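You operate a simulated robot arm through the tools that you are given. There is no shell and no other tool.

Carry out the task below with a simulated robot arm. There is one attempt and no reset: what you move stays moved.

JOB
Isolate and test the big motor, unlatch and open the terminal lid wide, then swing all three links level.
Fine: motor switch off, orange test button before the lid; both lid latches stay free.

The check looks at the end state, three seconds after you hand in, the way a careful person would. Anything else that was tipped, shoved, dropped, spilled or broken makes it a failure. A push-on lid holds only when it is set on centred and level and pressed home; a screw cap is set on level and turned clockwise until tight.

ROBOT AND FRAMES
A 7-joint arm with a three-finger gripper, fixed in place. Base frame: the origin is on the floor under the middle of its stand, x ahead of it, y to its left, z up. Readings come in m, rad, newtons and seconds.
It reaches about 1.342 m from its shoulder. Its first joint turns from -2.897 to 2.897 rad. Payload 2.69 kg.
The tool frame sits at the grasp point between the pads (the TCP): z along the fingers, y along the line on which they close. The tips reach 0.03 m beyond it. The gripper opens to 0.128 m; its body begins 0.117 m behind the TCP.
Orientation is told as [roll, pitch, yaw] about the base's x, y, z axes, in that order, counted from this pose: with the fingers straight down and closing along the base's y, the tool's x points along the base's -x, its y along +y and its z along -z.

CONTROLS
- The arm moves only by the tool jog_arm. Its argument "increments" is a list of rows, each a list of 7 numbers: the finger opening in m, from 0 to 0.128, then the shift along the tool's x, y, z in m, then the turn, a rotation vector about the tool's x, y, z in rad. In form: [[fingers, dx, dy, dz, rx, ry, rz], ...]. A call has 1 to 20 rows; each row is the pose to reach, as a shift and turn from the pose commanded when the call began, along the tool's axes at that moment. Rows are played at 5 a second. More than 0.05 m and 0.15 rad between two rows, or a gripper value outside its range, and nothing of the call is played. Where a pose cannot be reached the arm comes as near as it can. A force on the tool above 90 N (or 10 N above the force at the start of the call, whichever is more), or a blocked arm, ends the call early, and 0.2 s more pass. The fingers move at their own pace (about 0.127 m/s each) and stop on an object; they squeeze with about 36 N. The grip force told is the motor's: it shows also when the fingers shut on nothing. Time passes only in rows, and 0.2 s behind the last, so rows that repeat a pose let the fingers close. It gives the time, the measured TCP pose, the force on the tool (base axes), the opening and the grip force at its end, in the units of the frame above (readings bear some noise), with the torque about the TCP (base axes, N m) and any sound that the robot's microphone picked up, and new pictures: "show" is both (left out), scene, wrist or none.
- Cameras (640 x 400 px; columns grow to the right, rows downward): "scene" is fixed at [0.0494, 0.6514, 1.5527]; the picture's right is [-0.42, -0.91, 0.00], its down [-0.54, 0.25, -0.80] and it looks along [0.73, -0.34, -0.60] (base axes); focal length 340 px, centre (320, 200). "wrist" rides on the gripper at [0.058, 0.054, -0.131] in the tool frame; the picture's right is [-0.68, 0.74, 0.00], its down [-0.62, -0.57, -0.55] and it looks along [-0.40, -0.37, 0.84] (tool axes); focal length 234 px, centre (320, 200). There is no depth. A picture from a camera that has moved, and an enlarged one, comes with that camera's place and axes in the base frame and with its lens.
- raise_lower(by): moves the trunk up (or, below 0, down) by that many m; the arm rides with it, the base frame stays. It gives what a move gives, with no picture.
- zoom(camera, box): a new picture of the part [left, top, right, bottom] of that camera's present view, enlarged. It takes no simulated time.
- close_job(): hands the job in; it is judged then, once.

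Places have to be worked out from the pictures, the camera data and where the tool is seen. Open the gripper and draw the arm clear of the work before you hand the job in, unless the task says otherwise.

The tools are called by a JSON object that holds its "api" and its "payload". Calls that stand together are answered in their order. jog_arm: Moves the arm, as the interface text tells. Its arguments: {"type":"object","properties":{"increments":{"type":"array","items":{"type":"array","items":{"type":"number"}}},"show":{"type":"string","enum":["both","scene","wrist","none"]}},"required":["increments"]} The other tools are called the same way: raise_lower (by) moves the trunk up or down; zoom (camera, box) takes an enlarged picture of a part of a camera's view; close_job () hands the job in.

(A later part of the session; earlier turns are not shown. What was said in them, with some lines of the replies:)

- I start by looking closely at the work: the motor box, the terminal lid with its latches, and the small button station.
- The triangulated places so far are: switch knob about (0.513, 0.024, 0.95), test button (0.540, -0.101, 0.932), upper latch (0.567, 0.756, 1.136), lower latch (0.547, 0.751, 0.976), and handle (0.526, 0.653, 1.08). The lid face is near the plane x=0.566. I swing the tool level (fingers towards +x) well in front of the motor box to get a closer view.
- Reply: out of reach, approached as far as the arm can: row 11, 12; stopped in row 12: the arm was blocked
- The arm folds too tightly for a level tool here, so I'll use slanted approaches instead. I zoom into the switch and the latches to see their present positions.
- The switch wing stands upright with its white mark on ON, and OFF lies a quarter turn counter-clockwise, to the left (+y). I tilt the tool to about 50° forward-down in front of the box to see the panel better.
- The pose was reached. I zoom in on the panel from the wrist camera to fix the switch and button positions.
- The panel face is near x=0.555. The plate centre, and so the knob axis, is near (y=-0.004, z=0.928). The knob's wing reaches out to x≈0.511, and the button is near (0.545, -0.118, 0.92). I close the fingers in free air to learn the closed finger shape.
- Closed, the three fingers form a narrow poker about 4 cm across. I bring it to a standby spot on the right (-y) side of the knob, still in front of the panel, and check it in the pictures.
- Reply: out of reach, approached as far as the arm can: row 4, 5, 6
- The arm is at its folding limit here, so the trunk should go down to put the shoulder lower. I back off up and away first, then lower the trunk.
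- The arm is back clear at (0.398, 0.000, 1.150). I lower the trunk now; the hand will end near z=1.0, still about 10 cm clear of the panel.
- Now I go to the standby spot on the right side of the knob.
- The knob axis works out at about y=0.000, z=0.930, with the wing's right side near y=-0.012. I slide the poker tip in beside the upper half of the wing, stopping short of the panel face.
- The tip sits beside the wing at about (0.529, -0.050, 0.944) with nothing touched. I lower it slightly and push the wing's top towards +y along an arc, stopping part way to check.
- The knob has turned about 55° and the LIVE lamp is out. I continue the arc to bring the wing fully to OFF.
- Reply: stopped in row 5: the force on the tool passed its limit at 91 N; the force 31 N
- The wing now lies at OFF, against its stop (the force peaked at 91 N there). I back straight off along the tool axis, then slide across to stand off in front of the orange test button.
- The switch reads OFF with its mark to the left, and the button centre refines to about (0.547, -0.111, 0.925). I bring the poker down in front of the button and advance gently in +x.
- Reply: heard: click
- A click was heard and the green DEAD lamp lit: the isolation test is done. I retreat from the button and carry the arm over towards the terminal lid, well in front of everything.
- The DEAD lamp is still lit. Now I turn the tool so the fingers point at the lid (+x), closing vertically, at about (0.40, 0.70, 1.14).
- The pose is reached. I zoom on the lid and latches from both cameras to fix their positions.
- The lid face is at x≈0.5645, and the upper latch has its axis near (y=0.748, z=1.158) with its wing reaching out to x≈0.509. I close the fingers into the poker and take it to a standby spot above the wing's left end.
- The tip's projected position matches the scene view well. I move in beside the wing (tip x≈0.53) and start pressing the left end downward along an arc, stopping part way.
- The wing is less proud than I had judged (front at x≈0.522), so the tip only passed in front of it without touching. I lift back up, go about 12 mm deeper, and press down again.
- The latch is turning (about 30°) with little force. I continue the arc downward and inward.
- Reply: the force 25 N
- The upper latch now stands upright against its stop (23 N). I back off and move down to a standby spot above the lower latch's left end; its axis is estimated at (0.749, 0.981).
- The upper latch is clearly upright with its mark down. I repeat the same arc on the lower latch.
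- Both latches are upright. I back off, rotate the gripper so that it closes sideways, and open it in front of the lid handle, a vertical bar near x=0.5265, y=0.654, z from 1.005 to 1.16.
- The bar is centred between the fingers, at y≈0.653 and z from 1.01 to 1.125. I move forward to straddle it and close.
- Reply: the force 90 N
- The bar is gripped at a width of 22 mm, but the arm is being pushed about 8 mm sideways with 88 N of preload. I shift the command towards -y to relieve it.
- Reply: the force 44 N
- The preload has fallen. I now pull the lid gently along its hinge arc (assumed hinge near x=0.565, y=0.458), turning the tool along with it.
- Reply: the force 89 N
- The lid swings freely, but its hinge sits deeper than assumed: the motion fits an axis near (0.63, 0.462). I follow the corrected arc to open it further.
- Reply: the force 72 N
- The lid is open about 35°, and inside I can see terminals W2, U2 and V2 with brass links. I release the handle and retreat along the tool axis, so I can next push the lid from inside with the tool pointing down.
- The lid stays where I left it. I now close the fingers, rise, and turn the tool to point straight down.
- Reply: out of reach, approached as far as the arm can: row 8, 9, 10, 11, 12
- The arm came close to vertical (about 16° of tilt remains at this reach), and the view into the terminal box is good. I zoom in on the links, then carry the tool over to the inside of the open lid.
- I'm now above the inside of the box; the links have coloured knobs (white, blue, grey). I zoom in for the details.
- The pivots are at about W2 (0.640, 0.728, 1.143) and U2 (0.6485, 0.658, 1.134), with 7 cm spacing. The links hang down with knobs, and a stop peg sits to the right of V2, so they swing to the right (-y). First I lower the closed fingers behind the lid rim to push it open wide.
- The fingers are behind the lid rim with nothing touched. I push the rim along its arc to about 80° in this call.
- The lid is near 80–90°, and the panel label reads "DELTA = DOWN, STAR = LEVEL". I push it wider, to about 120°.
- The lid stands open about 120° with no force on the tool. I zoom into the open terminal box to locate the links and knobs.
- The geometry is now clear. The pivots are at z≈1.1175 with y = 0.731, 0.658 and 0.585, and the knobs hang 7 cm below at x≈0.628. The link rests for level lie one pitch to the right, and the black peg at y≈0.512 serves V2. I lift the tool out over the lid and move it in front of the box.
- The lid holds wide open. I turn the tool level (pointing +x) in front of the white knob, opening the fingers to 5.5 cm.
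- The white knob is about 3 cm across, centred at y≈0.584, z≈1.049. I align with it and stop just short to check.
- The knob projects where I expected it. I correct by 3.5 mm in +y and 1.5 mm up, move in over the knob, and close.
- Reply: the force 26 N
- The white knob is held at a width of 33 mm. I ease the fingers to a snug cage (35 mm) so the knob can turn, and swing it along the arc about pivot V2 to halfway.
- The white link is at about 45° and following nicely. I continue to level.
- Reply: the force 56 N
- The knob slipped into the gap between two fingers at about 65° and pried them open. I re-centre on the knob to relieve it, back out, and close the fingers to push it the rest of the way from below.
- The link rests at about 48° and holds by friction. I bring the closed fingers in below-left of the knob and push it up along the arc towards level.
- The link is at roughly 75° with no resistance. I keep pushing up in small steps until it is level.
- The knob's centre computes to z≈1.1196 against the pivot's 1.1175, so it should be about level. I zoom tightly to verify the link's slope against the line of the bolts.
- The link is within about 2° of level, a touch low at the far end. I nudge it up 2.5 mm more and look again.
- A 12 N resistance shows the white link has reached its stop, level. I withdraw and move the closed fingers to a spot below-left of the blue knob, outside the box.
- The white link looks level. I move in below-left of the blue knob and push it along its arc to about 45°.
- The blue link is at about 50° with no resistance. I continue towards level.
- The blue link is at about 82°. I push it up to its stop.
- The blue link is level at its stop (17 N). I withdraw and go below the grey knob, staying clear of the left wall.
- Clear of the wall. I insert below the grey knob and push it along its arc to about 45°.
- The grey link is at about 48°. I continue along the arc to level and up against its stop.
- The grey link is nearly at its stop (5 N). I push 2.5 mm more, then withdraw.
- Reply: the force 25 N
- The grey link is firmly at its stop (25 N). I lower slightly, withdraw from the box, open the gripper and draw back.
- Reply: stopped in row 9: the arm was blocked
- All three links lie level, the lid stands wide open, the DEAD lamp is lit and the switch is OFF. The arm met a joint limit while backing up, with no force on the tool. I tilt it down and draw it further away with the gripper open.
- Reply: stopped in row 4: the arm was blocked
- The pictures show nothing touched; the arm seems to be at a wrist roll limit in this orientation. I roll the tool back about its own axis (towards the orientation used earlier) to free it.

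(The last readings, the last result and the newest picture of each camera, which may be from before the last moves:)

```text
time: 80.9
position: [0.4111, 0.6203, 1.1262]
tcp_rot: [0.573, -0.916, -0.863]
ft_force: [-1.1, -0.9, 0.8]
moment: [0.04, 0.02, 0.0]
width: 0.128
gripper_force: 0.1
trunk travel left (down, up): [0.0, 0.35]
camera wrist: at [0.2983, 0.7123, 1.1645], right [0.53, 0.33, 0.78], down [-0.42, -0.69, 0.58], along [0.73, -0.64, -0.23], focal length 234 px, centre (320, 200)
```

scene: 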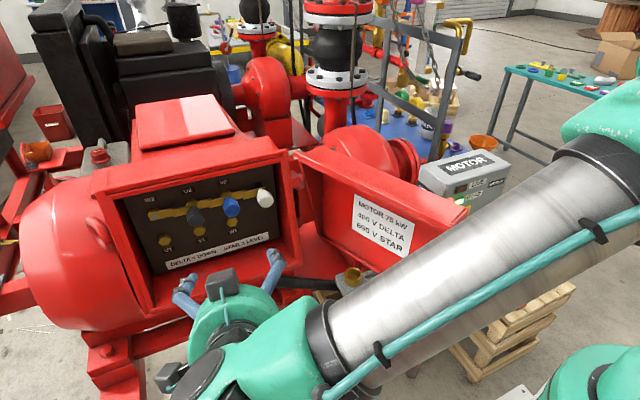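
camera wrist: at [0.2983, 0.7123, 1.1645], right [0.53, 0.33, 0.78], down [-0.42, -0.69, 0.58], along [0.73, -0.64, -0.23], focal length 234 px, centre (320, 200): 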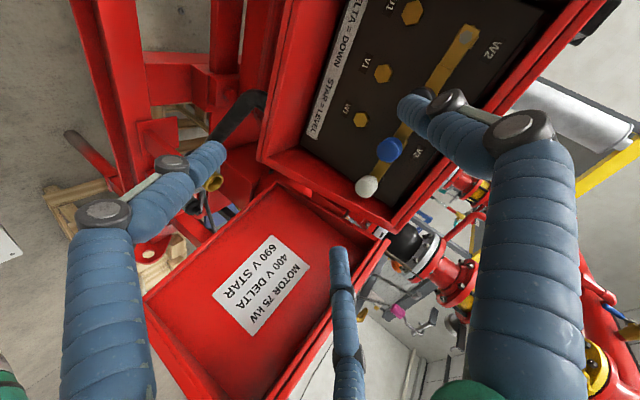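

The roll worked. Now I raise the hand straight up, away from the box.

{"api": "jog_arm", "payload": {"increments": [[0.128, -0.0291, 0.0109, -0.0261, 0, 0, 0], [0.128, -0.0582, 0.0218, -0.0521, 0, 0, 0], [0.128, -0.0873, 0.0327, -0.0782, 0, 0, 0], [0.128, -0.0873, 0.0327, -0.0782, 0, 0, 0]]}}

```text
time: 82.1
position: [0.4037, 0.6196, 1.1746]
tcp_rot: [0.423, -0.978, -0.76]
ft_force: [-0.8, -0.3, -0.8]
moment: [-0.03, -0.01, 0.01]
width: 0.1278
gripper_force: 0.1
trunk travel left (down, up): [0.0, 0.35]
stopped in row 4: the arm was blocked; the commanded pose is now the measured one
camera wrist: at [0.2924, 0.7194, 1.2049], right [0.55, 0.4, 0.73], down [-0.42, -0.62, 0.66], along [0.72, -0.67, -0.18], focal length 234 px, centre (320, 200)
```

scene: 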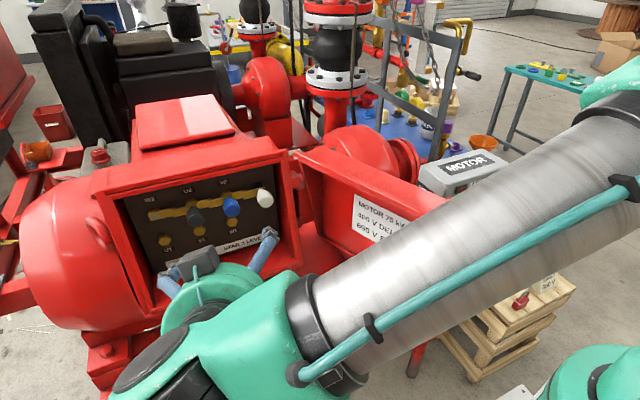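
wrist: 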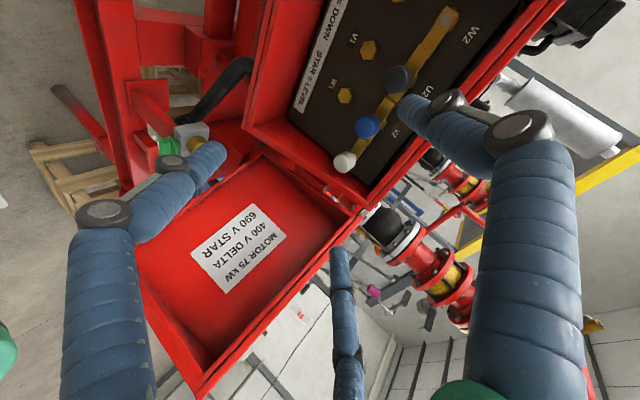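

The pictures show the lid and links unmoved, and the hand is about 16 cm clear of the box. I raise the trunk to lift the whole arm straight up and away from the work.

{"api": "raise_lower", "payload": {"by": 0.12}}

{"api": "zoom", "payload": {"camera": "scene", "box": [0, 0, 640, 400]}}

```text
time: 83.6
position: [0.4041, 0.6201, 1.2962]
tcp_rot: [0.424, -0.977, -0.758]
ft_force: [0.3, -1.0, 0.4]
moment: [-0.02, -0.01, -0.02]
width: 0.128
gripper_force: 0.0
trunk travel left (down, up): [-0.12, 0.23]
```

```text
1.00 times, centred on (320, 200) of scene (not enlarged: the box is as wide or as high as the picture)
camera zoom: at [0.0494, 0.6514, 1.5527], right [-0.42, -0.91, 0.0], down [-0.54, 0.25, -0.8], along [0.73, -0.34, -0.6], focal length 340 px, centre (320, 200)
```

zoom: 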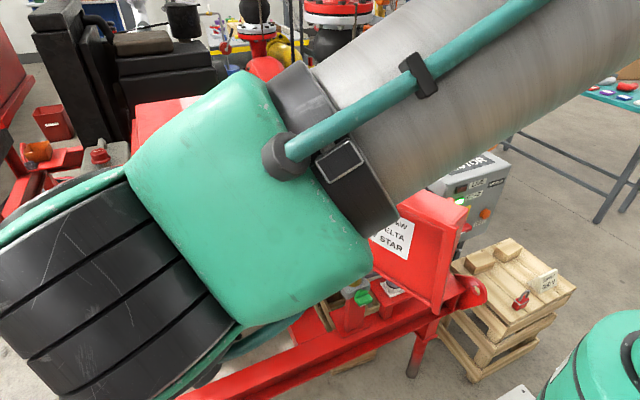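

The forearm now hides the scene camera's view. I bring the tool back towards its starting attitude (pointing down at about (0.48, 0.51, 1.32)), which lies above the lid and the box.

{"api": "jog_arm", "payload": {"increments": [[0.128, -0.0103, -0.0073, 0.0083, 0.0007, 0.1163, -0.0535], [0.128, -0.0207, -0.0147, 0.0166, 0.0014, 0.2326, -0.107], [0.128, -0.031, -0.022, 0.0249, 0.0021, 0.3489, -0.1606], [0.128, -0.0413, -0.0294, 0.0332, 0.0028, 0.4652, -0.2141], [0.128, -0.0517, -0.0367, 0.0414, 0.0034, 0.5816, -0.2676], [0.128, -0.062, -0.0441, 0.0497, 0.0041, 0.6979, -0.3211], [0.128, -0.0723, -0.0514, 0.058, 0.0048, 0.8142, -0.3747], [0.128, -0.0827, -0.0588, 0.0663, 0.0055, 0.9305, -0.4282], [0.128, -0.093, -0.0661, 0.0746, 0.0062, 1.0468, -0.4817], [0.128, -0.093, -0.0661, 0.0746, 0.0062, 1.0468, -0.4817]]}}

```text
time: 85.8
position: [0.4719, 0.506, 1.3018]
tcp_rot: [-0.126, -0.234, 0.016]
ft_force: [-0.3, -0.4, -1.2]
moment: [-0.1, 0.03, -0.02]
width: 0.1278
gripper_force: 0.0
out of reach, approached as far as the arm can: row 7, 8, 9, 10
trunk travel left (down, up): [-0.12, 0.23]
camera wrist: at [0.3856, 0.5746, 1.4069], right [0.67, 0.74, 0.07], down [0.46, -0.49, 0.74], along [0.58, -0.46, -0.67], focal length 234 px, centre (320, 200)
```

scene: 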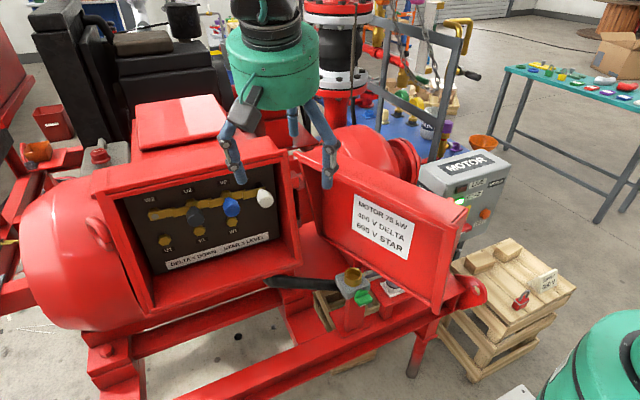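
wrist: 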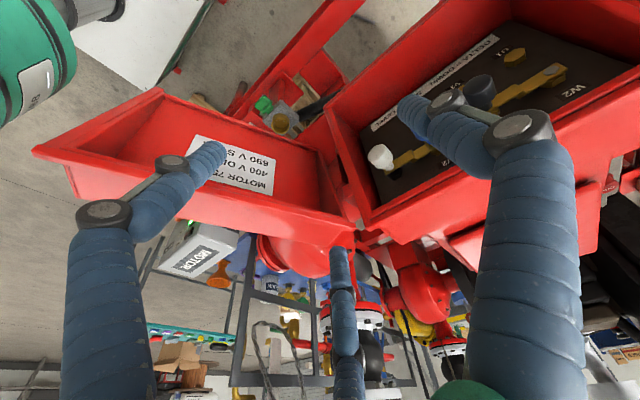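

The arm is clear again, near its starting pose, with an open view. I raise the trunk a bit more and make a final inspection.

{"api": "raise_lower", "payload": {"by": 0.12}}

{"api": "zoom", "payload": {"camera": "scene", "box": [110, 150, 310, 300]}}

{"api": "zoom", "payload": {"camera": "scene", "box": [280, 130, 520, 300]}}

{"api": "zoom", "payload": {"camera": "scene", "box": [420, 150, 600, 330]}}

{"api": "zoom", "payload": {"camera": "scene", "box": [140, 175, 280, 240]}}

{"api": "zoom", "payload": {"camera": "wrist", "box": [0, 60, 400, 300]}}

```text
time: 87.3
position: [0.47, 0.5057, 1.4223]
tcp_rot: [-0.123, -0.235, 0.017]
ft_force: [0.3, 0.5, -0.5]
moment: [-0.03, -0.01, 0.03]
width: 0.1279
gripper_force: 0.1
trunk travel left (down, up): [-0.24, 0.11]
```

```text
2.67 times, centred on (210, 225) of scene
camera zoom: at [0.0494, 0.6514, 1.5527], right [-0.42, -0.91, 0.0], down [-0.54, 0.25, -0.8], along [0.73, -0.34, -0.6], focal length 907 px, centre (613, 133)
```

zoom: 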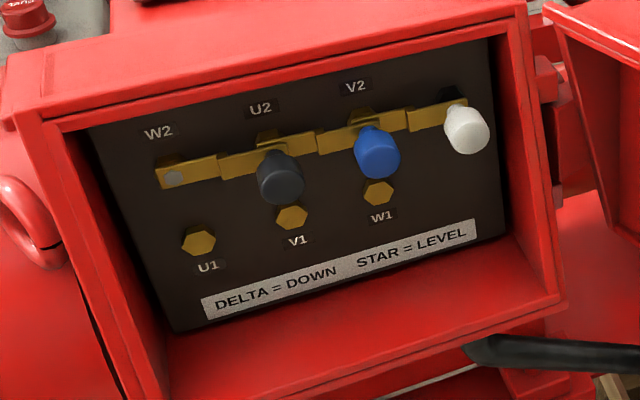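

```text
2.35 times, centred on (400, 215) of scene
camera zoom: at [0.0494, 0.6514, 1.5527], right [-0.42, -0.91, 0.0], down [-0.54, 0.25, -0.8], along [0.73, -0.34, -0.6], focal length 800 px, centre (132, 165)
```

zoom: 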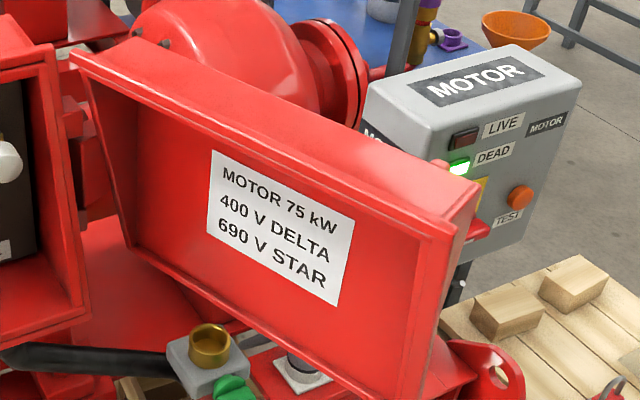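

```text
2.22 times, centred on (510, 240) of scene
camera zoom: at [0.0494, 0.6514, 1.5527], right [-0.42, -0.91, 0.0], down [-0.54, 0.25, -0.8], along [0.73, -0.34, -0.6], focal length 756 px, centre (-102, 111)
```

zoom: 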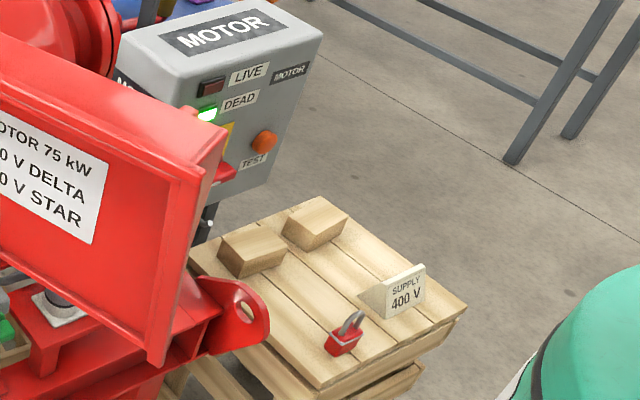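

```text
4.57 times, centred on (210, 208) of scene
camera zoom: at [0.0494, 0.6514, 1.5527], right [-0.42, -0.91, 0.0], down [-0.54, 0.25, -0.8], along [0.73, -0.34, -0.6], focal length 1554 px, centre (823, 166)
```

zoom: 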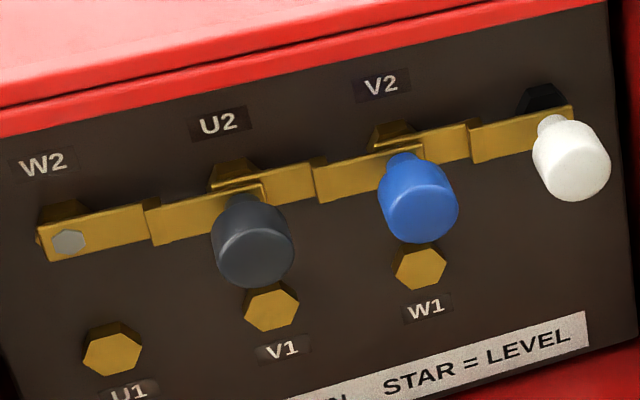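

```text
1.60 times, centred on (200, 180) of wrist
camera zoom: at [0.3847, 0.5737, 1.5282], right [0.67, 0.74, 0.07], down [0.46, -0.49, 0.74], along [0.58, -0.46, -0.67], focal length 375 px, centre (512, 232)
```

zoom: 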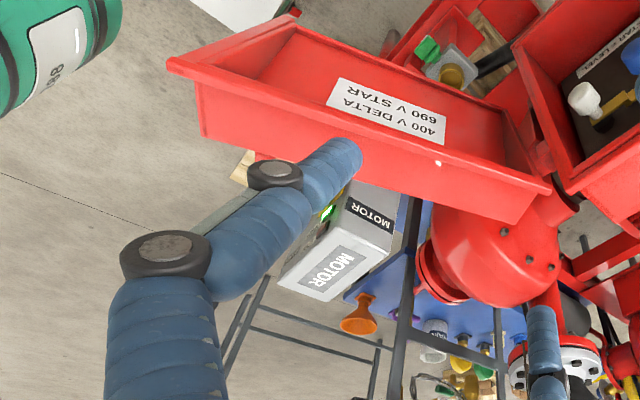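

Final check: the switch is at OFF with DEAD lit and LIVE out, the lid stands wide open, and all three links lie level. The padlock, sign and blocks are untouched, and the gripper is open with the arm clear above. Both latches were upright when last seen and nothing has touched them since; they are now on the far side of the lid, out of view. I hand the job in.

{"api": "close_job", "payload": {}}

```text
The job is handed in.
```

I've finished the job and handed it in; I don't have the check's result yet.

- **Isolation:** the motor switch is at OFF and the LIVE lamp is out.
- **Test:** I pressed the orange button before touching the lid. It clicked, and the green DEAD lamp lit and stayed on.
- **Lid:** I turned both latches free, then opened the lid to about 125°. It stayed there with nothing holding it.
- **Links:** all three are swung level, each pushed up until it met its stop. The white one slipped in the grip partway, so I backed out and finished it with closed fingers.
- **Around the work:** the padlock, the supply sign and the wooden blocks looked untouched in the last pictures. The gripper is open and the arm is clear above.

I couldn't see the latches at the end, because they are on the far side of the open lid. Both were upright when last seen, with the lid about a third open, and after that I only touched the handle and the lid's rim.
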